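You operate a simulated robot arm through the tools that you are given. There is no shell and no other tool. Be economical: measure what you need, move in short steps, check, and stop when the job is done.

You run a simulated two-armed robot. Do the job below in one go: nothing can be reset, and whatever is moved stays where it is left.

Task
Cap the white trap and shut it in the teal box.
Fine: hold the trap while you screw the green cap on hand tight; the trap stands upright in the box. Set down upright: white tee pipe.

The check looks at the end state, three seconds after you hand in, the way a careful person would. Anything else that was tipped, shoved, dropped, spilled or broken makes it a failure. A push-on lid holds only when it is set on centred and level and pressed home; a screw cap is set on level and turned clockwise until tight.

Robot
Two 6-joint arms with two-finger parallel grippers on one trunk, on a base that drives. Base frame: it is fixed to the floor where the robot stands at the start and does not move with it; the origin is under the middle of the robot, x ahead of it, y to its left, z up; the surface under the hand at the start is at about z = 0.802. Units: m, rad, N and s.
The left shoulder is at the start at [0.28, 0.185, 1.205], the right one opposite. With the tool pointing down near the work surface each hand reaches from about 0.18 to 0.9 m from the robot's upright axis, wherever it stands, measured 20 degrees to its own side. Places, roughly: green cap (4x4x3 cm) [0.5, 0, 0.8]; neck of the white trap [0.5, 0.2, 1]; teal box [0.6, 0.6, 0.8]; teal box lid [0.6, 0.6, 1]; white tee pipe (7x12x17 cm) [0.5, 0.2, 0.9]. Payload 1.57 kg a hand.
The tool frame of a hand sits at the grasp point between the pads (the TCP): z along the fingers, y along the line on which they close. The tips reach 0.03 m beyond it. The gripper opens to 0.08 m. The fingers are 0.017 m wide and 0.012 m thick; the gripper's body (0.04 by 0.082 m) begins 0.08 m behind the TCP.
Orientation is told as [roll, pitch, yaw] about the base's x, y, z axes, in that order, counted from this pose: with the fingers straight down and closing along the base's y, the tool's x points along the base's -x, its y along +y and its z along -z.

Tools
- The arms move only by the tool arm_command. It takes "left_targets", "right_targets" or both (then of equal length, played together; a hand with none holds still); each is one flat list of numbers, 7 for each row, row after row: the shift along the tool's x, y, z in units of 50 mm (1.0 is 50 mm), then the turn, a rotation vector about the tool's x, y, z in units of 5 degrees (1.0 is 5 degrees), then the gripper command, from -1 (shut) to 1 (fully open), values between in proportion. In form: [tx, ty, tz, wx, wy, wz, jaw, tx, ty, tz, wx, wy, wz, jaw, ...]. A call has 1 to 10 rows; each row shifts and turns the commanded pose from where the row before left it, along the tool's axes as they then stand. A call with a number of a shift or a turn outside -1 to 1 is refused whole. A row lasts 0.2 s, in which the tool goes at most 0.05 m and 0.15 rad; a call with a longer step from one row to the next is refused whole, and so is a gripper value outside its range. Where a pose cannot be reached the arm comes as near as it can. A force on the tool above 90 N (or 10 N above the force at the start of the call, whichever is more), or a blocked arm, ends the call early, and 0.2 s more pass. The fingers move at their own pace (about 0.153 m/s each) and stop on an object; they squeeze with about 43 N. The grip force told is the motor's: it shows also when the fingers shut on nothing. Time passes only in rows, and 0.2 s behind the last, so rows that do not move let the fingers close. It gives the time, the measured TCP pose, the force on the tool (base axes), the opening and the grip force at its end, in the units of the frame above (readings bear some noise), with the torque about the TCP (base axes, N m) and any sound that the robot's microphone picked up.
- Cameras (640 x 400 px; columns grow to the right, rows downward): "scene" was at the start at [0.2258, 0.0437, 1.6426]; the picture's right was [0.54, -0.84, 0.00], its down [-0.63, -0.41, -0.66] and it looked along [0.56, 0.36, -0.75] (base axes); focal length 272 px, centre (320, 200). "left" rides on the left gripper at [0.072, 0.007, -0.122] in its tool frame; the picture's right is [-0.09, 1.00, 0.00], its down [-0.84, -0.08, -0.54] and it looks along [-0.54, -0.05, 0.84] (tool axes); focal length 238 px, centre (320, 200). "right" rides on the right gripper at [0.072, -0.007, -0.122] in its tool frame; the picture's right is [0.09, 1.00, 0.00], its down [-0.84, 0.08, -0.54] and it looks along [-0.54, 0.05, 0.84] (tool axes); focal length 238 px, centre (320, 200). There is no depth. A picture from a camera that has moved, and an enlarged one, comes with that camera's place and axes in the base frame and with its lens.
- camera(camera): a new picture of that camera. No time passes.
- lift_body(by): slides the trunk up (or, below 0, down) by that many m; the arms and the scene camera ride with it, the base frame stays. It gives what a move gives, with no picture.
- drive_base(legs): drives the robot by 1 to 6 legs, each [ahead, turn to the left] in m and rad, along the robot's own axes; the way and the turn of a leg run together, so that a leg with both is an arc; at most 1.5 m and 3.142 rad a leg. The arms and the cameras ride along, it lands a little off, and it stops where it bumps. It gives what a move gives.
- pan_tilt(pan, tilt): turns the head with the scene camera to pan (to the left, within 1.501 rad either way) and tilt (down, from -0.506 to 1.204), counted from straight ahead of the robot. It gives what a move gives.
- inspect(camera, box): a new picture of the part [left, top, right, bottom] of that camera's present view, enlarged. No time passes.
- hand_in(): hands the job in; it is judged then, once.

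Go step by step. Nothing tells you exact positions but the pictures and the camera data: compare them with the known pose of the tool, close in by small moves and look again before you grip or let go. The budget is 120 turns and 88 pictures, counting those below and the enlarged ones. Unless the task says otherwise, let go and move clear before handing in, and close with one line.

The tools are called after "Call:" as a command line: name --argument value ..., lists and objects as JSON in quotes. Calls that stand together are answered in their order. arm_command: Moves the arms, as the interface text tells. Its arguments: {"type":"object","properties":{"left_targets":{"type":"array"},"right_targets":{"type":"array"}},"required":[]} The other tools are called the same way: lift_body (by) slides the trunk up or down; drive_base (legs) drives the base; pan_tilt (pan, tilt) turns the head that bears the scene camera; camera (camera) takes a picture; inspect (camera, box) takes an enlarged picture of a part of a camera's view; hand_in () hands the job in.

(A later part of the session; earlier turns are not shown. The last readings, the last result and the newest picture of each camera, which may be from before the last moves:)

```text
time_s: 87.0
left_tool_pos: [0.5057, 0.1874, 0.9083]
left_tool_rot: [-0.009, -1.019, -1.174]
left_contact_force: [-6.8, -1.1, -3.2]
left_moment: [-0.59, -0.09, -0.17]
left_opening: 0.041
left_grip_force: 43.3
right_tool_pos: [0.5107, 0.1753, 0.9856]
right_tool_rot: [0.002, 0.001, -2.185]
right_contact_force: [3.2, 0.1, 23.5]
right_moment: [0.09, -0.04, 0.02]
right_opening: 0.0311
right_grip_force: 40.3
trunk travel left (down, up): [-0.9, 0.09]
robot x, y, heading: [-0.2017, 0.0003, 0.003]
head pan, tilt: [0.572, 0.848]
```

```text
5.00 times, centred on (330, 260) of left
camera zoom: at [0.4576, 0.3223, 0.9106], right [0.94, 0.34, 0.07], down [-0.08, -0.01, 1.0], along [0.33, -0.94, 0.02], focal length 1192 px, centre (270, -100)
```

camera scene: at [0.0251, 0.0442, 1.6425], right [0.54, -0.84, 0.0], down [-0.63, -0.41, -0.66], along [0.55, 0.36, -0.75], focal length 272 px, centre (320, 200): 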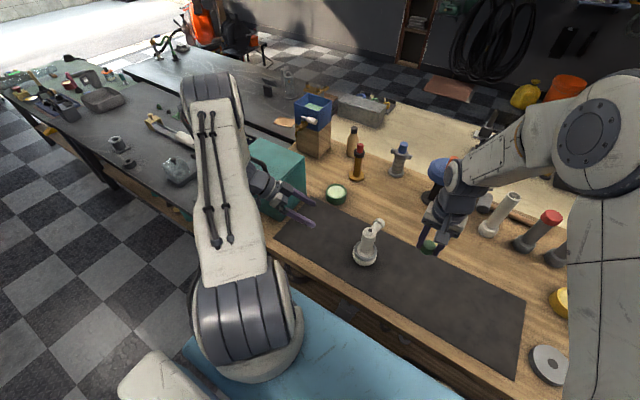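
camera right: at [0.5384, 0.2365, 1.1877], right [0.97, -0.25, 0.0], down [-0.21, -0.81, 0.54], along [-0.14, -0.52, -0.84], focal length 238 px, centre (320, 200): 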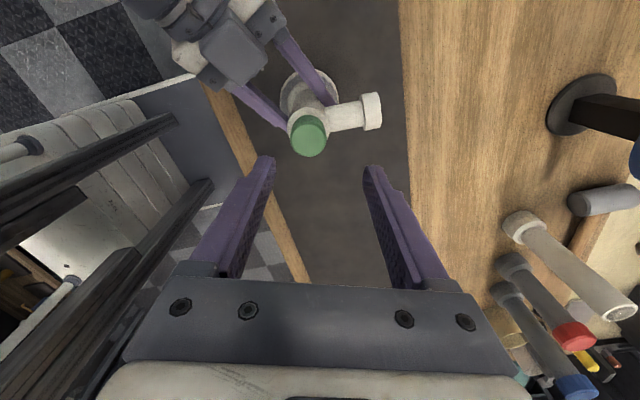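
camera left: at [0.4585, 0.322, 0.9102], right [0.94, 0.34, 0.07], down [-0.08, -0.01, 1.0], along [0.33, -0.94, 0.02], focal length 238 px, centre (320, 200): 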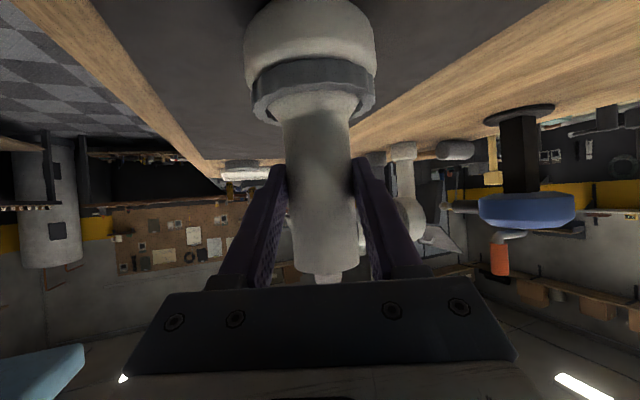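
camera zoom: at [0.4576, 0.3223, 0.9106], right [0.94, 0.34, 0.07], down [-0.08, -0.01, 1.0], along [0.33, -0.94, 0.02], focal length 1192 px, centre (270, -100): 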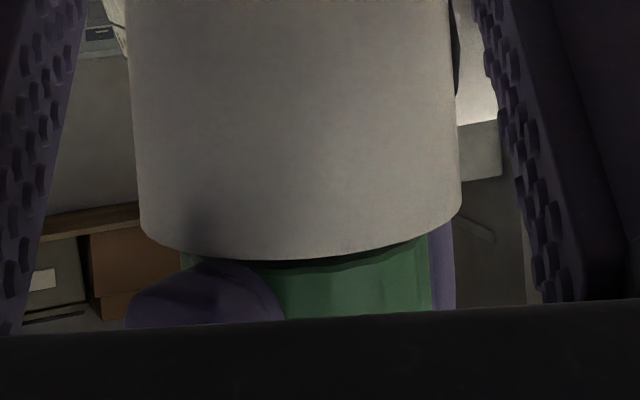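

The gap has shrunk, about 2–3 mm remain. Another stroke, gripping slightly higher so the finger tips clear the shoulder.

Call:
arm_command --right_targets '[0, 0, 0, 0, 0, 0, 0.5, 0, 0, 0, 0, 0, 0, 0.5, 0, 0, -0.6, 0, 0, 0, 0.5, 0, 0, -0.1, 0, 0, -1, 0.5, 0, 0, 0, 0, 0, -1, 0.5, 0, 0, 0, 0, 0, -1, 0.5, 0, 0, 0, 0, 0, -1, 0.5, 0, 0, 0, 0, 0, -1, 0.5, 0, 0, 0, 0, 0, -1, 0.5, 0, 0, 0, 0, 0, -1, 0.5]'

Call:
arm_command --right_targets '[0, 0, 0, 0, 0, -1, 0.5, 0, 0, 0, 0, 0, -1, 0.5, 0, 0, 0, 0, 0, -1, 0.5, 0, 0, 0, 0, 0, -1, 0.5, 0, 0, 0, 0, 0, -1, 0.5, 0, 0, 0, 0, 0, -1, 0.5, 0, 0, 0, 0, 0, -1, 0.5, 0, 0, 0, 0, 0, -1, 0.5, 0, 0, 0, 0, 0, -1, 0.5, 0, 0, 0, 0, 0, -1, 0.5]'

Call:
arm_command --right_targets '[0, 0, 0, 0, 0, -1, 0.5, 0, 0, 0, 0, 0, -1, 0.5, 0, 0, 0, 0, 0, -1, 0.5, 0, 0, 0, 0, 0, -1, 0.5, 0, 0, 0, 0, 0, -1, 0.5, 0, 0, 0, 0, 0, -1, 0.5, 0, 0, 0, 0, 0, -1, 0.5, 0, 0, 0, 0, 0, -1, 0.5, 0, 0, 0, 0, 0, -1, 0.5, 0, 0, 0, 0, 0, -1, 0.5]'

Call:
arm_command --right_targets '[0, 0, 0, 0, 0, -1, 0.5, 0, 0, 0, 0, 0, -1, 0.5, 0, 0, 0, 0, 0, -1, 0.5, 0, 0, 0, 0, 0, -1, 0.5, 0, 0, 0, 0, 0, -1, 0.5, 0, 0, 0, 0, 0, -1, 0.5, 0, 0, 0, 0, 0, -1, 0.5, 0, 0, 0, 0, 0, -1, 0.5, 0, 0, 0, 0, 0, -1, 0.5, 0, 0, 0, 0, 0, -1, 0.5]'

Call:
arm_command --right_targets '[0, 0, 0, 0, 0, -1, 0.5, 0, 0, 0, 0, 0, -1, 0.5, 0, 0, 0, 0, 0, -1, 0.5, 0, 0, 0, 0, 0, -1, 0.5, 0, 0, 0, 0, 0, -1, 0.5, 0, 0, 0, 0, 0, -1, 0.5, 0, 0, 0, 0, 0, -1, 0.5, 0, 0, 0, 0, 0, -1, 0.5, 0, 0, 0, 0, 0, -1, 0.5, 0, 0, 0, 0, 0, -1, 0.5]'

Call:
inspect --camera "right" --box '[240, 80, 400, 220]'

```text
time_s: 89.2
left_tool_pos: [0.5063, 0.1878, 0.9073]
left_tool_rot: [-0.006, -1.018, -1.173]
left_contact_force: [0.7, 1.3, 0.1]
left_moment: [0.0, -0.14, 0.04]
left_opening: 0.0408
left_grip_force: 43.0
right_tool_pos: [0.5106, 0.1743, 1.019]
right_tool_rot: [0.001, 0.001, -1.573]
right_contact_force: [0.3, -0.5, -0.7]
right_moment: [0.01, 0.0, 0.02]
right_opening: 0.06
right_grip_force: 0.1
trunk travel left (down, up): [-0.9, 0.09]
robot x, y, heading: [-0.202, 0.0026, 0.005]
head pan, tilt: [0.572, 0.848]
```

```text
time_s: 91.4
left_tool_pos: [0.5055, 0.1875, 0.9074]
left_tool_rot: [-0.009, -1.02, -1.174]
left_contact_force: [1.5, 1.7, 2.3]
left_moment: [-0.03, -0.25, 0.06]
left_opening: 0.0407
left_grip_force: 42.6
right_tool_pos: [0.5107, 0.1743, 1.0196]
right_tool_rot: [-0.001, 0.0, -0.7]
right_contact_force: [0.7, -0.6, -0.2]
right_moment: [0.02, 0.0, -0.01]
right_opening: 0.0597
right_grip_force: 0.1
trunk travel left (down, up): [-0.9, 0.09]
robot x, y, heading: [-0.1978, 0.0047, 0.002]
head pan, tilt: [0.572, 0.848]
```

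```text
time_s: 93.6
left_tool_pos: [0.5058, 0.1881, 0.9071]
left_tool_rot: [-0.01, -1.018, -1.174]
left_contact_force: [2.2, 0.7, 2.4]
left_moment: [-0.07, -0.15, 0.08]
left_opening: 0.0409
left_grip_force: 43.3
right_tool_pos: [0.5102, 0.1745, 1.0187]
right_tool_rot: [0.0, -0.001, 0.174]
right_contact_force: [-0.1, 0.7, -0.2]
right_moment: [0.0, 0.0, -0.01]
right_opening: 0.0599
right_grip_force: 0.0
trunk travel left (down, up): [-0.9, 0.09]
robot x, y, heading: [-0.2019, -0.0003, 0.002]
head pan, tilt: [0.572, 0.848]
```

```text
time_s: 95.8
left_tool_pos: [0.5067, 0.1879, 0.9071]
left_tool_rot: [-0.007, -1.019, -1.175]
left_contact_force: [0.3, 0.3, 2.3]
left_moment: [-0.03, -0.14, 0.04]
left_opening: 0.0408
left_grip_force: 42.9
right_tool_pos: [0.5104, 0.1742, 1.0195]
right_tool_rot: [-0.001, 0.0, 1.047]
right_contact_force: [0.6, 0.1, 0.2]
right_moment: [-0.01, 0.0, 0.01]
right_opening: 0.0602
right_grip_force: 0.0
trunk travel left (down, up): [-0.9, 0.09]
robot x, y, heading: [-0.1996, 0.0023, -0.002]
head pan, tilt: [0.572, 0.848]
```

```text
time_s: 98.0
left_tool_pos: [0.5056, 0.1876, 0.9077]
left_tool_rot: [-0.009, -1.02, -1.174]
left_contact_force: [-0.1, 0.4, 1.0]
left_moment: [-0.03, -0.17, 0.04]
left_opening: 0.0407
left_grip_force: 42.7
right_tool_pos: [0.5095, 0.1742, 1.0191]
right_tool_rot: [0.001, -0.002, 1.918]
right_contact_force: [0.5, 0.3, 0.2]
right_moment: [0.02, 0.01, 0.0]
right_opening: 0.0602
right_grip_force: 0.0
trunk travel left (down, up): [-0.9, 0.09]
robot x, y, heading: [-0.1969, 0.0002, 0.006]
head pan, tilt: [0.572, 0.848]
```

```text
2.86 times, centred on (320, 150) of right
camera zoom: at [0.5396, 0.1087, 1.1419], right [-0.9, -0.43, 0.0], down [-0.36, 0.76, 0.54], along [-0.23, 0.49, -0.84], focal length 681 px, centre (320, 343)
```

zoom: 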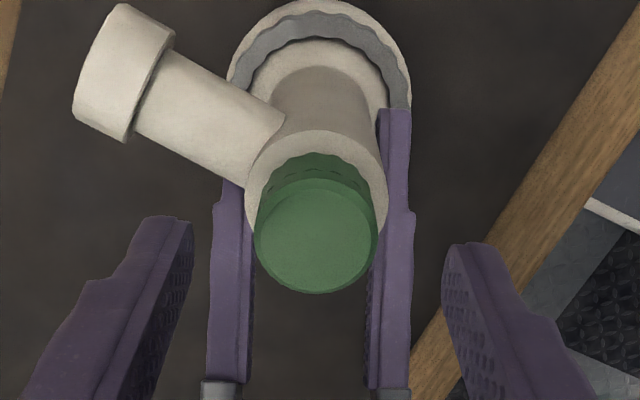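

Centred. Regrip 3 mm higher on the cap and run the next stroke.

Call:
arm_command --right_targets '[0, 0, 0.35, 0, 0, 0, 0.5, 0, 0, 0.24, 0, 0, 0, 0.5, 0, 0, 0, 0, 0, 0, -1, 0, 0, 0, 0, 0, 0, -1, 0, 0, 0, 0, 0, 0, -1, 0, 0, 0.015, 0, 0, 1, -1, 0, 0, 0.001, 0, 0, 1, -1, 0, 0, 0.001, 0, 0, 1, -1, 0, 0, 0.001, 0, 0, 1, -1, 0, 0, 0.001, 0, 0, 1, -1]'

Call:
arm_command --right_targets '[0, 0, 0.001, 0, 0, 1, -1, 0, 0, 0.001, 0, 0, 1, -1, 0, 0, 0.001, 0, 0, 1, -1, 0, 0, 0.001, 0, 0, 1, -1, 0, 0, 0.001, 0, 0, 1, -1, 0, 0, 0.001, 0, 0, 1, -1, 0, 0, 0.001, 0, 0, 1, -1, 0, 0, 0.001, 0, 0, 1, -1, 0, 0, 0.001, 0, 0, 1, -1, 0, 0, 0.001, 0, 0, 1, -1]'

Call:
arm_command --right_targets '[0, 0, 0.001, 0, 0, 1, -1, 0, 0, 0.001, 0, 0, 1, -1, 0, 0, 0.001, 0, 0, 1, -1, 0, 0, 0.001, 0, 0, 1, -1, 0, 0, 0.001, 0, 0, 1, -1, 0, 0, 0.001, 0, 0, 1, -1, 0, 0, 0.001, 0, 0, 1, -1, 0, 0, 0.001, 0, 0, 1, -1, 0, 0, 0.001, 0, 0, 1, -1, 0, 0, 0.001, 0, 0, 1, -1]'

Call:
arm_command --right_targets '[0, 0, 0.001, 0, 0, 1, -1, 0, 0, 0.001, 0, 0, 1, -1, 0, 0, 0.001, 0, 0, 1, -1, 0, 0, 0.001, 0, 0, 1, -1, 0, 0, 0.001, 0, 0, 1, -1, 0, 0, 0.001, 0, 0, 1, -1, 0, 0, 0.001, 0, 0, 1, -1, 0, 0, 0.001, 0, 0, 1, -1, 0, 0, 0.001, 0, 0, 1, -1, 0, 0, 0.001, 0, 0, 1, -1]'

Call:
arm_command --right_targets '[0, 0, 0.001, 0, 0, 1, -1, 0, 0, 0.001, 0, 0, 1, -1, 0, 0, 0.001, 0, 0, 1, -1, 0, 0, 0.001, 0, 0, 1, -1, 0, 0, 0.001, 0, 0, 1, -1, 0, 0, 0.001, 0, 0, 1, -1, 0, 0, 0.001, 0, 0, 1, -1, 0, 0, 0.001, 0, 0, 1, -1, 0, 0, 0.001, 0, 0, 1, -1, 0, 0, 0.001, 0, 0, 1, -1]'

```text
time_s: 100.2
left_tool_pos: [0.5055, 0.1872, 0.9077]
left_tool_rot: [-0.008, -1.019, -1.173]
left_contact_force: [-1.9, -0.2, 0.1]
left_moment: [0.09, -0.66, 0.05]
left_opening: 0.0411
left_grip_force: 43.0
right_tool_pos: [0.5103, 0.1747, 0.9888]
right_tool_rot: [-0.002, -0.002, 1.478]
right_contact_force: [4.7, 2.7, 4.9]
right_moment: [-0.01, -0.14, 0.02]
right_opening: 0.0313
right_grip_force: 40.6
trunk travel left (down, up): [-0.9, 0.09]
robot x, y, heading: [-0.1993, -0.0001, 0.001]
head pan, tilt: [0.572, 0.848]
```

```text
time_s: 102.4
left_tool_pos: [0.505, 0.1883, 0.9078]
left_tool_rot: [-0.008, -1.021, -1.173]
left_contact_force: [-4.3, 1.4, -2.7]
left_moment: [0.32, -0.27, -0.03]
left_opening: 0.0408
left_grip_force: 43.2
right_tool_pos: [0.5109, 0.1738, 0.9887]
right_tool_rot: [0.0, -0.001, 0.608]
right_contact_force: [3.7, 4.1, 18.2]
right_moment: [0.11, -0.05, 0.03]
right_opening: 0.0309
right_grip_force: 39.8
trunk travel left (down, up): [-0.9, 0.09]
robot x, y, heading: [-0.2008, -0.0029, 0.001]
head pan, tilt: [0.572, 0.848]
```

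```text
time_s: 104.6
left_tool_pos: [0.5046, 0.1867, 0.9065]
left_tool_rot: [-0.006, -1.019, -1.174]
left_contact_force: [1.3, -5.0, -10.2]
left_moment: [0.44, -0.04, 0.04]
left_opening: 0.0406
left_grip_force: 42.7
right_tool_pos: [0.5099, 0.1751, 0.9874]
right_tool_rot: [0.002, -0.003, -0.266]
right_contact_force: [-1.2, 7.7, 22.9]
right_moment: [0.24, 0.13, 0.02]
right_opening: 0.0313
right_grip_force: 40.7
trunk travel left (down, up): [-0.9, 0.09]
robot x, y, heading: [-0.2025, 0.0003, 0.003]
head pan, tilt: [0.572, 0.848]
```

```text
time_s: 106.8
left_tool_pos: [0.505, 0.1869, 0.9072]
left_tool_rot: [-0.008, -1.018, -1.173]
left_contact_force: [4.2, -10.6, -10.9]
left_moment: [0.44, -0.12, 0.05]
left_opening: 0.0412
left_grip_force: 42.3
right_tool_pos: [0.5103, 0.1747, 0.987]
right_tool_rot: [0.003, 0.001, -1.141]
right_contact_force: [-2.0, 12.4, 23.7]
right_moment: [0.4, 0.14, 0.02]
right_opening: 0.031
right_grip_force: 39.9
trunk travel left (down, up): [-0.9, 0.09]
robot x, y, heading: [-0.2018, 0.0013, 0.002]
head pan, tilt: [0.572, 0.848]
```

```text
time_s: 109.0
left_tool_pos: [0.5056, 0.1874, 0.9075]
left_tool_rot: [-0.008, -1.017, -1.173]
left_contact_force: [1.4, -12.4, -7.9]
left_moment: [0.19, -0.41, 0.03]
left_opening: 0.0408
left_grip_force: 42.8
right_tool_pos: [0.5102, 0.1738, 0.9864]
right_tool_rot: [0.002, 0.004, -2.012]
right_contact_force: [0.5, 11.9, 22.2]
right_moment: [0.38, 0.0, 0.01]
right_opening: 0.031
right_grip_force: 39.9
trunk travel left (down, up): [-0.9, 0.09]
robot x, y, heading: [-0.2026, 0.002, 0.001]
head pan, tilt: [0.572, 0.848]
```

Call:
inspect --camera "left" --box '[280, 220, 380, 300]'

Call:
inspect --camera "scene" --box '[356, 204, 412, 239]'

```text
5.00 times, centred on (330, 260) of left
camera zoom: at [0.4582, 0.3218, 0.9106], right [0.94, 0.33, 0.07], down [-0.08, -0.01, 1.0], along [0.33, -0.94, 0.02], focal length 1192 px, centre (270, -100)
```

zoom: 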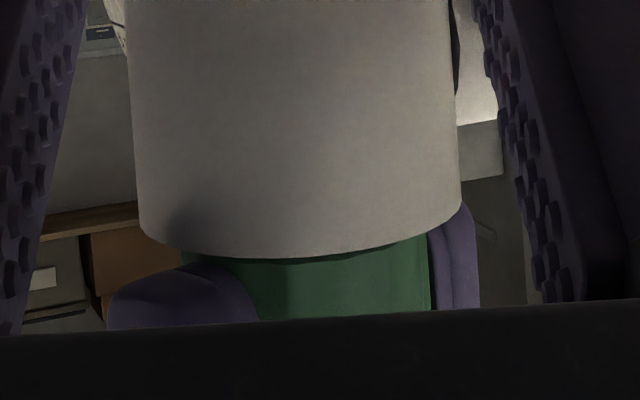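

```text
11.43 times, centred on (384, 222) of scene
camera zoom: at [0.0241, 0.0447, 1.6427], right [0.54, -0.84, 0.0], down [-0.63, -0.41, -0.66], along [0.55, 0.36, -0.75], focal length 3106 px, centre (-411, -46)
```

zoom: 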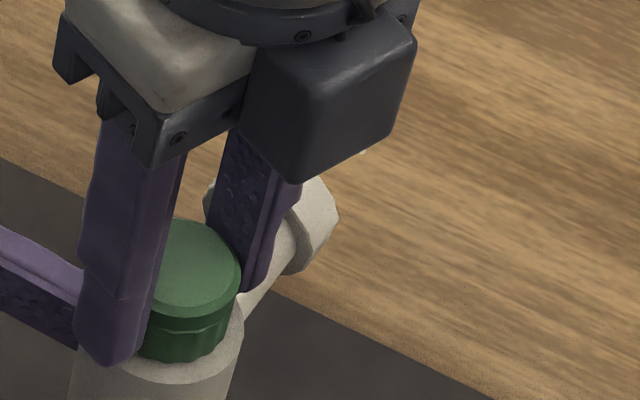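

The gap is almost closed. One more stroke should bring it tight.

Call:
arm_command --right_targets '[0, 0, 0.001, 0, 0, 1, -1, 0, 0, 0.001, 0, 0, 1, -1, 0, 0, 0, 0, 0, 0, 0.5, 0, 0, 0, 0, 0, 0, 0.5, 0, 0, -0.6, 0, 0, 0, 0.5, 0, 0, 0, 0, 0, -1, 0.5, 0, 0, 0, 0, 0, -1, 0.5, 0, 0, 0, 0, 0, -1, 0.5, 0, 0, 0, 0, 0, -1, 0.5, 0, 0, 0, 0, 0, -1, 0.5]'

Call:
arm_command --right_targets '[0, 0, 0, 0, 0, -1, 0.5, 0, 0, 0, 0, 0, -1, 0.5, 0, 0, 0, 0, 0, -1, 0.5, 0, 0, 0, 0, 0, -1, 0.5, 0, 0, 0, 0, 0, -1, 0.5, 0, 0, 0, 0, 0, -1, 0.5, 0, 0, 0, 0, 0, -1, 0.5, 0, 0, 0, 0, 0, -1, 0.5, 0, 0, 0, 0, 0, -1, 0.5, 0, 0, 0, 0, 0, -1, 0.5]'

Call:
arm_command --right_targets '[0, 0, 0, 0, 0, -1, 0.5, 0, 0, 0, 0, 0, -1, 0.5, 0, 0, 0, 0, 0, -1, 0.5, 0, 0, 0, 0, 0, -1, 0.5, 0, 0, 0, 0, 0, -1, 0.5, 0, 0, 0, 0, 0, -1, 0.5, 0, 0, 0, 0, 0, -1, 0.5, 0, 0, 0, 0, 0, -1, 0.5, 0, 0, 0, 0, 0, -1, 0.5, 0, 0, 0, 0, 0, -1, 0.5]'

Call:
arm_command --right_targets '[0, 0, 0, 0, 0, -1, 0.5, 0, 0, 0, 0, 0, -1, 0.5, 0, 0, 0, 0, 0, -1, 0.5, 0, 0, 0, 0, 0, -1, 0.5, 0, 0, 0, 0, 0, -1, 0.5, 0, 0, 0, 0, 0, -1, 0.5, 0, 0, 0, 0, 0, -1, 0.5, 0, 0, 0, 0, 0, -1, 0.5, 0, 0, 0, 0, 0, -1, 0.5, 0, 0, 0, 0, 0, -1, 0.5]'

Call:
arm_command --right_targets '[0, 0, 0, 0, 0, -1, 0.5, 0, 0, 0, 0, 0, -1, 0.5, 0, 0, 0, 0, 0, -1, 0.5, 0, 0, 0, 0, 0, -1, 0.5, 0, 0, 0, 0, 0, -1, 0.5, 0, 0, 0, 0, 0, -1, 0.5, 0, 0, 0, 0, 0, -1, 0.5, 0, 0, 0, 0, 0, -1, 0.5, 0, 0, 0, 0, 0, -1, 0.5, 0, 0, 0, 0, 0, -1, 0.5]'

Call:
inspect --camera "right" --box '[240, 80, 400, 220]'

```text
time_s: 111.2
left_tool_pos: [0.5058, 0.1864, 0.907]
left_tool_rot: [-0.009, -1.02, -1.172]
left_contact_force: [0.1, 1.9, 2.2]
left_moment: [-0.01, 0.07, -0.01]
left_opening: 0.041
left_grip_force: 43.2
right_tool_pos: [0.5102, 0.1736, 1.0147]
right_tool_rot: [0.0, 0.001, -1.745]
right_contact_force: [-0.2, 0.4, -0.6]
right_moment: [0.0, 0.01, -0.01]
right_opening: 0.0601
right_grip_force: 0.1
trunk travel left (down, up): [-0.9, 0.09]
robot x, y, heading: [-0.1997, -0.0011, 0.001]
head pan, tilt: [0.572, 0.848]
```

```text
time_s: 113.4
left_tool_pos: [0.5066, 0.1869, 0.9064]
left_tool_rot: [-0.009, -1.019, -1.172]
left_contact_force: [1.3, 1.4, 3.5]
left_moment: [-0.05, -0.26, 0.08]
left_opening: 0.0408
left_grip_force: 42.6
right_tool_pos: [0.5098, 0.1743, 1.0143]
right_tool_rot: [-0.001, 0.0, -0.872]
right_contact_force: [-0.2, 0.2, -0.6]
right_moment: [0.01, 0.02, -0.02]
right_opening: 0.0601
right_grip_force: 0.0
trunk travel left (down, up): [-0.9, 0.09]
robot x, y, heading: [-0.2013, -0.0023, 0.005]
head pan, tilt: [0.572, 0.848]
```

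```text
time_s: 115.6
left_tool_pos: [0.5066, 0.1859, 0.908]
left_tool_rot: [-0.008, -1.018, -1.173]
left_contact_force: [1.4, 1.3, 4.0]
left_moment: [0.11, -0.25, 0.03]
left_opening: 0.041
left_grip_force: 43.1
right_tool_pos: [0.5093, 0.1745, 1.014]
right_tool_rot: [0.0, 0.0, 0.0]
right_contact_force: [0.7, 0.4, 0.0]
right_moment: [0.01, -0.02, 0.0]
right_opening: 0.0597
right_grip_force: 0.1
trunk travel left (down, up): [-0.9, 0.09]
robot x, y, heading: [-0.2032, -0.0, -0.0]
head pan, tilt: [0.572, 0.848]
```

```text
time_s: 117.8
left_tool_pos: [0.5062, 0.1868, 0.9069]
left_tool_rot: [-0.008, -1.019, -1.173]
left_contact_force: [1.0, 0.9, 2.3]
left_moment: [0.09, -0.19, 0.0]
left_opening: 0.0409
left_grip_force: 43.5
right_tool_pos: [0.5095, 0.1735, 1.0154]
right_tool_rot: [0.0, 0.0, 0.871]
right_contact_force: [0.0, -0.2, 0.3]
right_moment: [-0.04, 0.02, 0.04]
right_opening: 0.0602
right_grip_force: 0.0
trunk travel left (down, up): [-0.9, 0.09]
robot x, y, heading: [-0.2047, 0.0057, 0.006]
head pan, tilt: [0.572, 0.848]
```

```text
time_s: 120.0
left_tool_pos: [0.5069, 0.1864, 0.9073]
left_tool_rot: [-0.009, -1.019, -1.171]
left_contact_force: [0.4, 0.5, 1.2]
left_moment: [0.02, -0.15, -0.01]
left_opening: 0.0409
left_grip_force: 42.8
right_tool_pos: [0.5098, 0.1727, 1.0159]
right_tool_rot: [0.001, 0.0, 1.742]
right_contact_force: [0.5, 0.0, 0.1]
right_moment: [-0.02, 0.03, -0.01]
right_opening: 0.0601
right_grip_force: 0.0
trunk travel left (down, up): [-0.9, 0.09]
robot x, y, heading: [-0.204, -0.001, 0.005]
head pan, tilt: [0.572, 0.848]
```

```text
2.86 times, centred on (320, 150) of right
camera zoom: at [0.5272, 0.1036, 1.1372], right [-0.96, -0.26, 0.0], down [-0.22, 0.81, 0.54], along [-0.14, 0.52, -0.84], focal length 681 px, centre (320, 343)
```

zoom: 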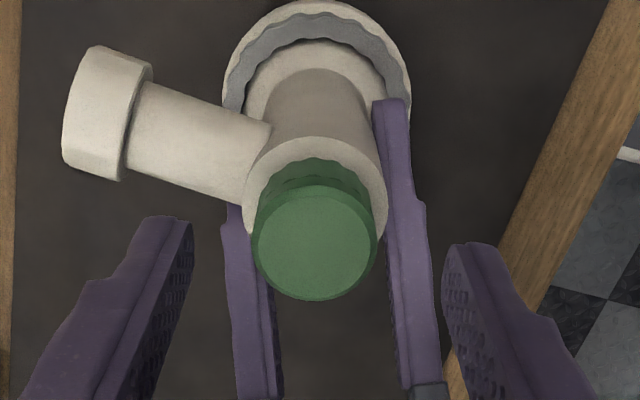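

Regrip and turn; now I watch for the torque rising.

Call:
arm_command --right_targets '[0, -0.025, 0.3, 0, 0, 0, 0.5, 0, 0, 0.24, 0, 0, 0, 0.5, 0, 0, 0, 0, 0, 0, -1, 0, 0, 0, 0, 0, 0, -1, 0, 0, 0, 0, 0, 0, -1, 0, 0, 0.01, 0, 0, 1, -1, 0, 0, 0.001, 0, 0, 1, -1, 0, 0, 0.001, 0, 0, 1, -1, 0, 0, 0.001, 0, 0, 1, -1, 0, 0, 0.001, 0, 0, 1, -1]'

Call:
arm_command --right_targets '[0, 0, 0.001, 0, 0, 1, -1, 0, 0, 0.001, 0, 0, 1, -1, 0, 0, 0.001, 0, 0, 1, -1, 0, 0, 0.001, 0, 0, 1, -1, 0, 0, 0.001, 0, 0, 1, -1, 0, 0, 0.001, 0, 0, 1, -1, 0, 0, 0.001, 0, 0, 1, -1, 0, 0, 0.001, 0, 0, 1, -1, 0, 0, 0.001, 0, 0, 1, -1, 0, 0, 0.001, 0, 0, 1, -1]'

Call:
arm_command --right_targets '[0, 0, 0.001, 0, 0, 1, -1, 0, 0, 0.001, 0, 0, 1, -1, 0, 0, 0.001, 0, 0, 1, -1, 0, 0, 0.001, 0, 0, 1, -1, 0, 0, 0.001, 0, 0, 1, -1, 0, 0, 0.001, 0, 0, 1, -1, 0, 0, 0.001, 0, 0, 1, -1, 0, 0, 0.001, 0, 0, 1, -1, 0, 0, 0.001, 0, 0, 1, -1, 0, 0, 0.001, 0, 0, 1, -1]'

```text
time_s: 122.2
left_tool_pos: [0.5062, 0.1881, 0.907]
left_tool_rot: [-0.009, -1.019, -1.172]
left_contact_force: [3.1, 4.3, 0.5]
left_moment: [-0.58, -0.01, -0.02]
left_opening: 0.0409
left_grip_force: 43.4
right_tool_pos: [0.5103, 0.1739, 0.9871]
right_tool_rot: [0.002, -0.001, 1.306]
right_contact_force: [-3.5, -6.2, 4.4]
right_moment: [-0.19, 0.14, 0.03]
right_opening: 0.0313
right_grip_force: 40.3
trunk travel left (down, up): [-0.9, 0.09]
robot x, y, heading: [-0.2025, 0.0035, 0.006]
head pan, tilt: [0.572, 0.848]
```

```text
time_s: 124.4
left_tool_pos: [0.5063, 0.1867, 0.9074]
left_tool_rot: [-0.008, -1.019, -1.174]
left_contact_force: [17.2, 1.2, -7.2]
left_moment: [0.39, 0.52, 0.21]
left_opening: 0.041
left_grip_force: 43.5
right_tool_pos: [0.5103, 0.176, 0.9871]
right_tool_rot: [-0.001, 0.001, 0.431]
right_contact_force: [-17.3, 0.7, 18.7]
right_moment: [-0.05, 0.54, 0.04]
right_opening: 0.0313
right_grip_force: 40.1
trunk travel left (down, up): [-0.9, 0.09]
robot x, y, heading: [-0.1974, 0.0025, 0.002]
head pan, tilt: [0.572, 0.848]
```

```text
time_s: 126.6
left_tool_pos: [0.5061, 0.1864, 0.9075]
left_tool_rot: [-0.01, -1.02, -1.172]
left_contact_force: [22.0, -11.8, -8.2]
left_moment: [0.56, -0.21, 0.29]
left_opening: 0.0412
left_grip_force: 42.8
right_tool_pos: [0.5108, 0.1748, 0.9848]
right_tool_rot: [0.002, 0.001, -0.442]
right_contact_force: [-14.9, 12.0, 22.8]
right_moment: [0.24, 0.42, 0.02]
right_opening: 0.0309
right_grip_force: 40.2
trunk travel left (down, up): [-0.9, 0.09]
robot x, y, heading: [-0.198, -0.0012, 0.004]
head pan, tilt: [0.572, 0.848]
```

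Call:
arm_command --right_targets '[0.025, 0.006, 0, 0, 0, 1, -1, 0, 0, 0.001, 0, 0, 1, -1, 0, 0, 0.001, 0, 0, 1, -1, 0, 0, 0.001, 0, 0, 1, -1, 0, 0, 0.001, 0, 0, 1, -1, 0, 0, 0.001, 0, 0, 1, -1, 0, 0, 0.001, 0, 0, 1, -1, 0, 0, 0.001, 0, 0, 1, -1, 0, 0, 0.001, 0, 0, 1, -1, 0, 0, 0.001, 0, 0, 1, -1]'

Call:
arm_command --right_targets '[0, 0, 0.001, 0, 0, 1, -1, 0, 0, 0.001, 0, 0, 1, -1, 0, 0, 0.001, 0, 0, 1, -1, 0, 0, 0.001, 0, 0, 1, -1, 0, 0, 0.001, 0, 0, 1, -1, 0, 0, 0.001, 0, 0, 1, -1, 0, 0, 0.001, 0, 0, 1, -1, 0, 0, 0.001, 0, 0, 1, -1, 0, 0, 0.001, 0, 0, 1, -1, 0, 0, 0.001, 0, 0, 1, -1]'

Call:
inspect --camera "scene" --box '[356, 204, 412, 239]'

```text
time_s: 128.8
left_tool_pos: [0.5062, 0.1875, 0.9075]
left_tool_rot: [-0.01, -1.018, -1.171]
left_contact_force: [9.2, -7.1, -0.9]
left_moment: [-0.38, -0.34, 0.16]
left_opening: 0.0411
left_grip_force: 43.3
right_tool_pos: [0.5103, 0.1725, 0.9835]
right_tool_rot: [0.003, -0.001, -1.314]
right_contact_force: [-4.6, 5.4, 21.3]
right_moment: [0.02, 0.15, -0.01]
right_opening: 0.0311
right_grip_force: 39.9
trunk travel left (down, up): [-0.9, 0.09]
robot x, y, heading: [-0.201, 0.001, 0.001]
head pan, tilt: [0.572, 0.848]
```

```text
time_s: 131.0
left_tool_pos: [0.5049, 0.1863, 0.9076]
left_tool_rot: [-0.009, -1.019, -1.172]
left_contact_force: [-1.6, -0.6, -0.5]
left_moment: [-0.48, -0.27, -0.03]
left_opening: 0.0409
left_grip_force: 42.9
right_tool_pos: [0.511, 0.1756, 0.9824]
right_tool_rot: [0.0, 0.002, -2.185]
right_contact_force: [0.8, -0.3, 20.0]
right_moment: [-0.09, 0.03, 0.01]
right_opening: 0.0308
right_grip_force: 40.3
trunk travel left (down, up): [-0.9, 0.09]
robot x, y, heading: [-0.2016, -0.003, 0.005]
head pan, tilt: [0.572, 0.848]
```

```text
11.43 times, centred on (384, 222) of scene
camera zoom: at [0.0236, 0.0446, 1.6428], right [0.54, -0.84, 0.0], down [-0.63, -0.41, -0.66], along [0.56, 0.36, -0.75], focal length 3106 px, centre (-411, -46)
```

zoom: 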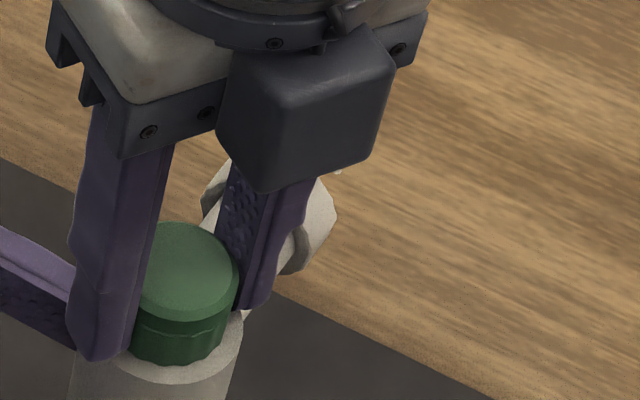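

About 1.5–2 mm seem left; another stroke.

Call:
arm_command --right_targets '[0, 0, 0, 0, 0, 0, 0.5, 0, 0, 0, 0, 0, 0, 0.5, 0, 0, -0.65, 0, 0, 0, 0.5, 0, 0, 0, 0, 0, -1, 0.5, 0, 0, 0, 0, 0, -1, 0.5, 0, 0, 0, 0, 0, -1, 0.5, 0, 0, 0, 0, 0, -1, 0.5, 0, 0, 0, 0, 0, -1, 0.5, 0, 0, 0, 0, 0, -1, 0.5, 0, 0, 0, 0, 0, -1, 0.5]'

Call:
arm_command --right_targets '[0, 0, 0, 0, 0, -1, 0.5, 0, 0, 0, 0, 0, -1, 0.5, 0, 0, 0, 0, 0, -1, 0.5, 0, 0, 0, 0, 0, -1, 0.5, 0, 0, 0, 0, 0, -1, 0.5, 0, 0, 0, 0, 0, -1, 0.5, 0, 0, 0, 0, 0, -1, 0.5, 0, 0, 0, 0, 0, -1, 0.5, 0, 0, 0, 0, 0, -1, 0.5, 0, 0, 0, 0, 0, -1, 0.5]'

Call:
arm_command --right_targets '[0, 0, 0, 0, 0, -1, 0.5, 0, 0, 0, 0, 0, -1, 0.5, 0, 0, 0, 0, 0, -1, 0.5, 0, 0, 0, 0, 0, -1, 0.5, 0, 0, 0, 0, 0, -1, 0.5, 0, 0, 0, 0, 0, -1, 0.5, 0, 0, 0, 0, 0, -1, 0.5, 0, 0, 0, 0, 0, -1, 0.5, 0, 0, 0, 0, 0, -1, 0.5, 0, 0, 0, 0, 0, -1, 0.5]'

Call:
arm_command --right_targets '[0, 0, 0, 0, 0, -1, 0.5, 0, 0, 0, 0, 0, -1, 0.5, 0, 0, 0, 0, 0, -1, 0.5, 0, 0, 0, 0, 0, -1, 0.5, 0, 0, 0, 0, 0, -1, 0.5, 0, 0, 0, 0, 0, -1, 0.5, 0, 0, 0, 0, 0, -1, 0.5, 0, 0, 0, 0, 0, -1, 0.5, 0, 0, 0, 0, 0, -1, 0.5, 0, 0, 0, 0, 0, -1, 0.5]'

Call:
arm_command --right_targets '[0, 0, 0, 0, 0, -1, 0.5, 0, 0, 0, 0, 0, -1, 0.5, 0, 0, 0, 0, 0, -1, 0.5, 0, 0, 0, 0, 0, -1, 0.5, 0, 0, 0, 0, 0, -1, 0.5, 0, 0, 0, 0, 0, -1, 0.5, 0, 0, 0, 0, 0, -1, 0.5, 0, 0, 0, 0, 0, -1, 0.5, 0, 0, 0, 0, 0, -1, 0.5, 0, 0, 0, 0, 0, -1, 0.5]'

Call:
inspect --camera "right" --box '[240, 80, 400, 220]'

```text
time_s: 133.2
left_tool_pos: [0.5055, 0.1869, 0.908]
left_tool_rot: [-0.008, -1.018, -1.171]
left_contact_force: [-2.1, 1.0, 3.5]
left_moment: [0.17, -0.06, 0.03]
left_opening: 0.0412
left_grip_force: 42.9
right_tool_pos: [0.51, 0.1745, 1.0152]
right_tool_rot: [0.0, -0.001, -1.572]
right_contact_force: [0.1, -0.5, 0.2]
right_moment: [0.0, 0.0, 0.03]
right_opening: 0.0597
right_grip_force: 0.1
trunk travel left (down, up): [-0.9, 0.09]
robot x, y, heading: [-0.2015, 0.0017, 0.001]
head pan, tilt: [0.572, 0.848]
```

```text
time_s: 135.4
left_tool_pos: [0.5054, 0.1867, 0.9069]
left_tool_rot: [-0.008, -1.019, -1.173]
left_contact_force: [1.1, -0.5, 4.2]
left_moment: [-0.05, -0.28, 0.0]
left_opening: 0.041
left_grip_force: 42.9
right_tool_pos: [0.5092, 0.1749, 1.0162]
right_tool_rot: [0.0, 0.0, -0.699]
right_contact_force: [0.2, 0.3, -0.6]
right_moment: [0.01, 0.0, -0.01]
right_opening: 0.0601
right_grip_force: 0.0
trunk travel left (down, up): [-0.9, 0.09]
robot x, y, heading: [-0.2016, -0.0, 0.002]
head pan, tilt: [0.572, 0.848]
```

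```text
time_s: 137.6
left_tool_pos: [0.5053, 0.1877, 0.9076]
left_tool_rot: [-0.009, -1.019, -1.172]
left_contact_force: [0.0, 0.0, 3.9]
left_moment: [0.02, -0.15, 0.03]
left_opening: 0.0406
left_grip_force: 43.3
right_tool_pos: [0.5106, 0.1745, 1.013]
right_tool_rot: [0.0, 0.0, 0.175]
right_contact_force: [0.7, -0.1, 0.8]
right_moment: [0.03, -0.04, -0.01]
right_opening: 0.0598
right_grip_force: 0.0
trunk travel left (down, up): [-0.9, 0.09]
robot x, y, heading: [-0.2006, 0.0044, 0.004]
head pan, tilt: [0.572, 0.848]
```

```text
time_s: 139.8
left_tool_pos: [0.5069, 0.1873, 0.9072]
left_tool_rot: [-0.009, -1.021, -1.173]
left_contact_force: [0.0, -0.7, 4.2]
left_moment: [-0.05, -0.14, 0.03]
left_opening: 0.0408
left_grip_force: 43.1
right_tool_pos: [0.51, 0.1744, 1.0156]
right_tool_rot: [0.001, 0.001, 1.047]
right_contact_force: [-0.3, 0.3, 0.3]
right_moment: [-0.01, -0.01, -0.01]
right_opening: 0.0601
right_grip_force: 0.1
trunk travel left (down, up): [-0.9, 0.09]
robot x, y, heading: [-0.2002, 0.0011, 0.006]
head pan, tilt: [0.572, 0.848]
```

```text
time_s: 142.0
left_tool_pos: [0.5058, 0.1871, 0.9077]
left_tool_rot: [-0.008, -1.019, -1.172]
left_contact_force: [-0.8, -0.3, 3.6]
left_moment: [0.01, -0.12, 0.0]
left_opening: 0.041
left_grip_force: 42.8
right_tool_pos: [0.5097, 0.1745, 1.0146]
right_tool_rot: [0.0, 0.001, 1.919]
right_contact_force: [-0.2, -0.1, 0.4]
right_moment: [-0.02, -0.06, 0.03]
right_opening: 0.06
right_grip_force: 0.0
trunk travel left (down, up): [-0.9, 0.09]
robot x, y, heading: [-0.1984, 0.0024, 0.004]
head pan, tilt: [0.572, 0.848]
```

```text
2.86 times, centred on (320, 150) of right
camera zoom: at [0.5388, 0.1092, 1.1373], right [-0.9, -0.43, 0.0], down [-0.36, 0.76, 0.54], along [-0.23, 0.49, -0.84], focal length 681 px, centre (320, 343)
```

zoom: 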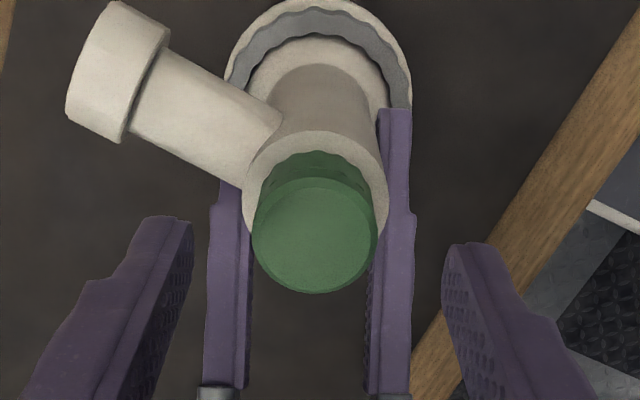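

Call:
arm_command --right_targets '[0, -0.022, 0.33, 0, 0, 0, 0.5, 0, 0, 0.24, 0, 0, 0, 0.5, 0, 0, 0, 0, 0, 0, -1, 0, 0, 0, 0, 0, 0, -1, 0, 0, 0, 0, 0, 0, -1, 0, 0, 0.01, 0, 0, 1, -1, 0, 0, 0.001, 0, 0, 1, -1, 0, 0, 0.001, 0, 0, 1, -1, 0, 0, 0.001, 0, 0, 1, -1, 0, 0, 0.001, 0, 0, 1, -1]'

Call:
arm_command --right_targets '[0, 0, 0.001, 0, 0, 1, -1, 0, 0, 0.001, 0, 0, 1, -1, 0, 0, 0.001, 0, 0, 1, -1, 0, 0, 0.001, 0, 0, 1, -1, 0, 0, 0.001, 0, 0, 1, -1, 0, 0, 0.001, 0, 0, 1, -1, 0, 0, 0.001, 0, 0, 1, -1, 0, 0, 0.001, 0, 0, 1, -1, 0, 0, 0.001, 0, 0, 1, -1, 0, 0, 0.001, 0, 0, 1, -1]'

Call:
arm_command --right_targets '[0, 0, 0.001, 0, 0, 1, -1, 0, 0, 0.001, 0, 0, 1, -1, 0, 0, 0.001, 0, 0, 1, -1, 0, 0, 0.001, 0, 0, 1, -1, 0, 0, 0.001, 0, 0, 1, -1, 0, 0, 0.001, 0, 0, 1, -1, 0, 0, 0.001, 0, 0, 1, -1, 0, 0, 0.001, 0, 0, 1, -1, 0, 0, 0.001, 0, 0, 1, -1, 0, 0, 0.001, 0, 0, 1, -1]'

Call:
arm_command --right_targets '[0, 0, 0.001, 0, 0, 1, -1, 0, 0, 0.001, 0, 0, 1, -1, 0, 0, 0.001, 0, 0, 1, -1, 0, 0, 0.001, 0, 0, 1, -1, 0, 0, 0.001, 0, 0, 1, -1, 0, 0, 0.001, 0, 0, 1, -1, 0, 0, 0.001, 0, 0, 1, -1, 0, 0, 0.001, 0, 0, 1, -1, 0, 0, 0.001, 0, 0, 1, -1, 0, 0, 0.001, 0, 0, 1, -1]'

Call:
arm_command --right_targets '[0, 0, 0.001, 0, 0, 1, -1, 0, 0, 0.001, 0, 0, 1, -1, 0, 0, 0.001, 0, 0, 1, -1, 0, 0, 0.001, 0, 0, 1, -1, 0, 0, 0.001, 0, 0, 1, -1, 0, 0, 0.001, 0, 0, 1, -1, 0, 0, 0.001, 0, 0, 1, -1, 0, 0, 0.001, 0, 0, 1, -1, 0, 0, 0.001, 0, 0, 1, -1, 0, 0, 0.001, 0, 0, 1, -1]'

Call:
inspect --camera "scene" --box '[356, 204, 412, 239]'

```text
time_s: 144.2
left_tool_pos: [0.5066, 0.1867, 0.9069]
left_tool_rot: [-0.01, -1.019, -1.171]
left_contact_force: [0.9, 2.4, 0.0]
left_moment: [-0.55, -0.03, -0.05]
left_opening: 0.0408
left_grip_force: 43.4
right_tool_pos: [0.5114, 0.1746, 0.9858]
right_tool_rot: [0.001, -0.001, 1.478]
right_contact_force: [-1.7, -6.0, 5.3]
right_moment: [-0.2, 0.09, -0.01]
right_opening: 0.031
right_grip_force: 39.3
trunk travel left (down, up): [-0.9, 0.09]
robot x, y, heading: [-0.203, -0.0018, 0.006]
head pan, tilt: [0.572, 0.848]
```

```text
time_s: 146.4
left_tool_pos: [0.5054, 0.1876, 0.9072]
left_tool_rot: [-0.007, -1.016, -1.173]
left_contact_force: [10.3, 8.7, -9.5]
left_moment: [0.19, 0.19, 0.23]
left_opening: 0.041
left_grip_force: 42.6
right_tool_pos: [0.5108, 0.1751, 0.9861]
right_tool_rot: [0.001, 0.0, 0.607]
right_contact_force: [-10.3, -8.7, 25.0]
right_moment: [-0.29, 0.39, 0.02]
right_opening: 0.031
right_grip_force: 39.4
trunk travel left (down, up): [-0.9, 0.09]
robot x, y, heading: [-0.2011, 0.0018, 0.002]
head pan, tilt: [0.572, 0.848]
```

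```text
time_s: 148.6
left_tool_pos: [0.5061, 0.187, 0.9072]
left_tool_rot: [-0.009, -1.017, -1.173]
left_contact_force: [17.2, 3.4, -11.5]
left_moment: [0.55, 0.0, 0.1]
left_opening: 0.0409
left_grip_force: 43.3
right_tool_pos: [0.5098, 0.1753, 0.9848]
right_tool_rot: [0.0, 0.0, -0.265]
right_contact_force: [-15.1, -0.7, 29.6]
right_moment: [-0.08, 0.59, 0.11]
right_opening: 0.0309
right_grip_force: 39.8
trunk travel left (down, up): [-0.9, 0.09]
robot x, y, heading: [-0.2004, -0.0005, 0.004]
head pan, tilt: [0.572, 0.848]
```

```text
time_s: 150.8
left_tool_pos: [0.5054, 0.1868, 0.9069]
left_tool_rot: [-0.008, -1.02, -1.172]
left_contact_force: [-2.7, 12.4, -0.8]
left_moment: [0.3, 0.25, -0.7]
left_opening: 0.041
left_grip_force: 42.9
right_tool_pos: [0.5107, 0.1748, 0.9828]
right_tool_rot: [-0.001, -0.001, -1.139]
right_contact_force: [-3.7, -9.8, 19.4]
right_moment: [-0.44, 0.44, 0.96]
right_opening: 0.0309
right_grip_force: 39.6
trunk travel left (down, up): [-0.9, 0.09]
robot x, y, heading: [-0.2032, -0.0028, 0.003]
head pan, tilt: [0.572, 0.848]
```

```text
time_s: 153.0
left_tool_pos: [0.5074, 0.1885, 0.9078]
left_tool_rot: [-0.001, -1.02, -1.174]
left_contact_force: [29.4, 1.3, -7.6]
left_moment: [0.44, 0.55, -0.77]
left_opening: 0.041
left_grip_force: 43.4
right_tool_pos: [0.5092, 0.1735, 0.983]
right_tool_rot: [-0.002, -0.004, -2.008]
right_contact_force: [-28.7, 1.2, 35.8]
right_moment: [0.18, 0.81, 1.37]
right_opening: 0.0309
right_grip_force: 40.0
trunk travel left (down, up): [-0.9, 0.09]
robot x, y, heading: [-0.2023, 0.0037, 0.002]
head pan, tilt: [0.572, 0.848]
```

```text
11.43 times, centred on (384, 222) of scene
camera zoom: at [0.0232, 0.0447, 1.6429], right [0.55, -0.84, 0.0], down [-0.63, -0.41, -0.66], along [0.56, 0.36, -0.75], focal length 3106 px, centre (-411, -46)
```

zoom: 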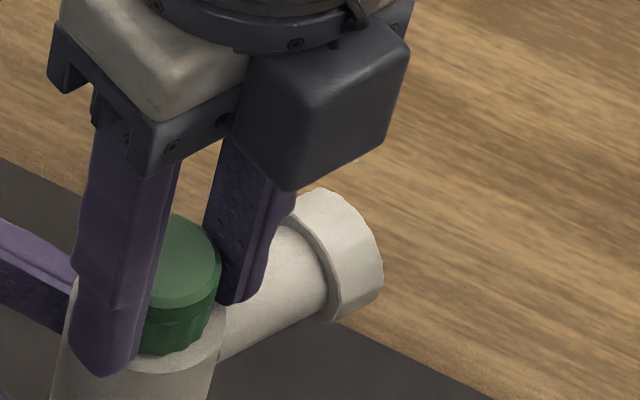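

Torque rose to about 1.4 N·m and the tee began to slip round in the left grip: the cap is tight. I release the cap and raise the right hand, then check.

Call:
arm_command --right_targets '[0, 0, 0, 0, 0, 0, 0.5, 0, 0, 0, 0, 0, 0, 0.5, 0, 0, -0.4, 0, 0, 0, 0.5, 0, 0, -0.9, 0, 0, 0, 0.5, 0, 0, -0.9, 0, 0, -1, 0.5, 0, 0, -0.9, 0, 0, -1, 0.5, 0, 0, 0, 0, 0, -1, 0.5, 0, 0, 0, 0, 0, -1, 0.5, 0, 0, 0, 0, 0, -1, 0.5, 0, 0, 0, 0, 0, -1, 0.5]'

Call:
inspect --camera "scene" --box '[320, 180, 440, 280]'

Call:
camera --camera "left"

```text
time_s: 155.2
left_tool_pos: [0.5069, 0.1864, 0.9078]
left_tool_rot: [-0.008, -1.021, -1.173]
left_contact_force: [8.7, 3.9, 21.3]
left_moment: [-0.26, -0.5, 0.13]
left_opening: 0.0409
left_grip_force: 43.0
right_tool_pos: [0.5109, 0.176, 1.1356]
right_tool_rot: [0.001, 0.001, -1.485]
right_contact_force: [-0.2, 0.5, -0.3]
right_moment: [0.01, 0.01, -0.02]
right_opening: 0.06
right_grip_force: 0.1
trunk travel left (down, up): [-0.9, 0.09]
robot x, y, heading: [-0.2015, 0.0012, 0.004]
head pan, tilt: [0.572, 0.848]
```

```text
4.00 times, centred on (380, 230) of scene
camera zoom: at [0.024, 0.0449, 1.6428], right [0.54, -0.84, 0.0], down [-0.63, -0.41, -0.66], along [0.56, 0.36, -0.75], focal length 1087 px, centre (80, 80)
```

zoom: 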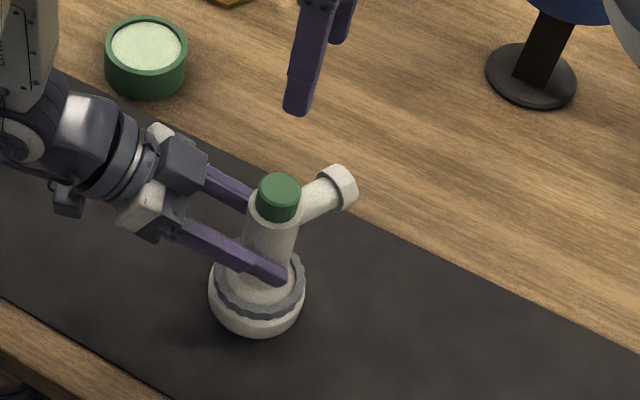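

```text
34 pictures are left
camera left: at [0.4586, 0.3218, 0.9109], right [0.94, 0.34, 0.07], down [-0.08, 0.0, 1.0], along [0.33, -0.94, 0.02], focal length 238 px, centre (320, 200)
```

left: 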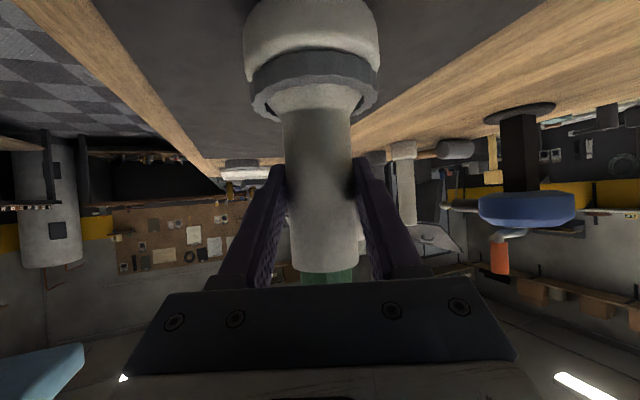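

Cap is on and level; the tee turned about 24° in the grip but stands upright. I open the left hand, back it out along its axis, and turn the head toward the box.

Call:
arm_command --left_targets '[0, 0, 0, 0, 0, 0, 0.6, 0, 0, 0, 0, 0, 0, 1, 0, 0, 0, 0, 0, 0, 1, 0, 0, -0.3, 0, 0, 0, 1, 0, 0, -0.7, 0, 0, 0, 1, 0, 0, -0.7, 0, 0, 0, 1, 0, 0, -0.7, 0, 0, 0, 1, 0, 0, -0.7, 0, 0, 0, 1, -0.8, 0, 0, 0, 0, 0, 1, -0.8, 0, 0, 0, 0, 0, 1]' --right_targets '[0, 0, 0, 0, 0, -1, 0.5, 0, 0, 0, 0, 0, -1, 0.5, 0, 0, 0, 0, 0, -1, 0.5, 0, 0, 0, 0, 0, -1, 0.5, 0, 0, 0, 0, 0, -1, 0.5, 0, 0, 0, 0, 0, -1, 0.5, 0, 0, 0, 0, 0, -1, 0.5, 0, 0, 0, 0, 0, -1, 0.5, 0, 0, 0, 0, 0, -1, 0.5, 0, 0, 0, 0, 0, -1, 0.5]'

Call:
pan_tilt --pan 0.82 --tilt 0.72

Call:
camera --camera "scene"

```text
time_s: 157.4
left_tool_pos: [0.4703, 0.2703, 1.0562]
left_tool_rot: [0.0, -1.019, -1.178]
left_contact_force: [-0.2, -1.3, 0.3]
left_moment: [0.02, -0.04, -0.01]
left_opening: 0.0802
left_grip_force: 0.0
right_tool_pos: [0.5133, 0.1752, 1.1372]
right_tool_rot: [-0.001, -0.002, -0.611]
right_contact_force: [0.6, -0.5, 0.6]
right_moment: [0.01, 0.02, -0.03]
right_opening: 0.0601
right_grip_force: 0.2
trunk travel left (down, up): [-0.9, 0.09]
robot x, y, heading: [-0.2022, -0.0014, 0.005]
head pan, tilt: [0.572, 0.848]
```

```text
time_s: 158.2
left_tool_pos: [0.4708, 0.2692, 1.0556]
left_tool_rot: [0.001, -1.019, -1.178]
left_contact_force: [-0.3, 0.7, -0.6]
left_moment: [0.02, 0.0, 0.0]
left_opening: 0.0796
left_grip_force: 0.0
right_tool_pos: [0.5107, 0.1753, 1.1352]
right_tool_rot: [0.0, -0.001, -0.615]
right_contact_force: [-0.4, 0.6, 0.0]
right_moment: [0.01, 0.03, 0.02]
right_opening: 0.0601
right_grip_force: 0.1
trunk travel left (down, up): [-0.9, 0.09]
robot x, y, heading: [-0.2034, 0.0007, 0.008]
head pan, tilt: [0.82, 0.721]
```

```text
33 pictures are left
camera scene: at [0.0161, 0.064, 1.6529], right [0.73, -0.68, 0.0], down [-0.45, -0.48, -0.75], along [0.51, 0.55, -0.66], focal length 272 px, centre (320, 200)
```

scene: 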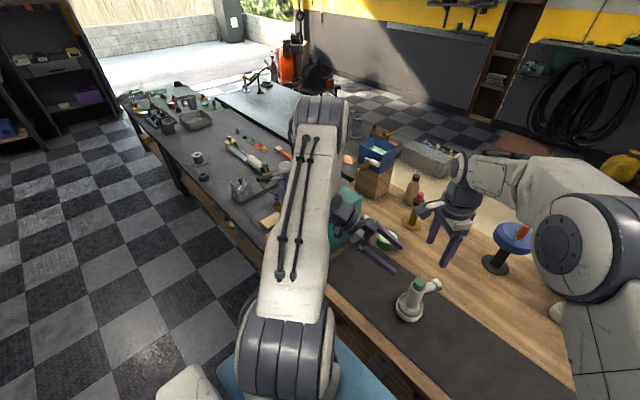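

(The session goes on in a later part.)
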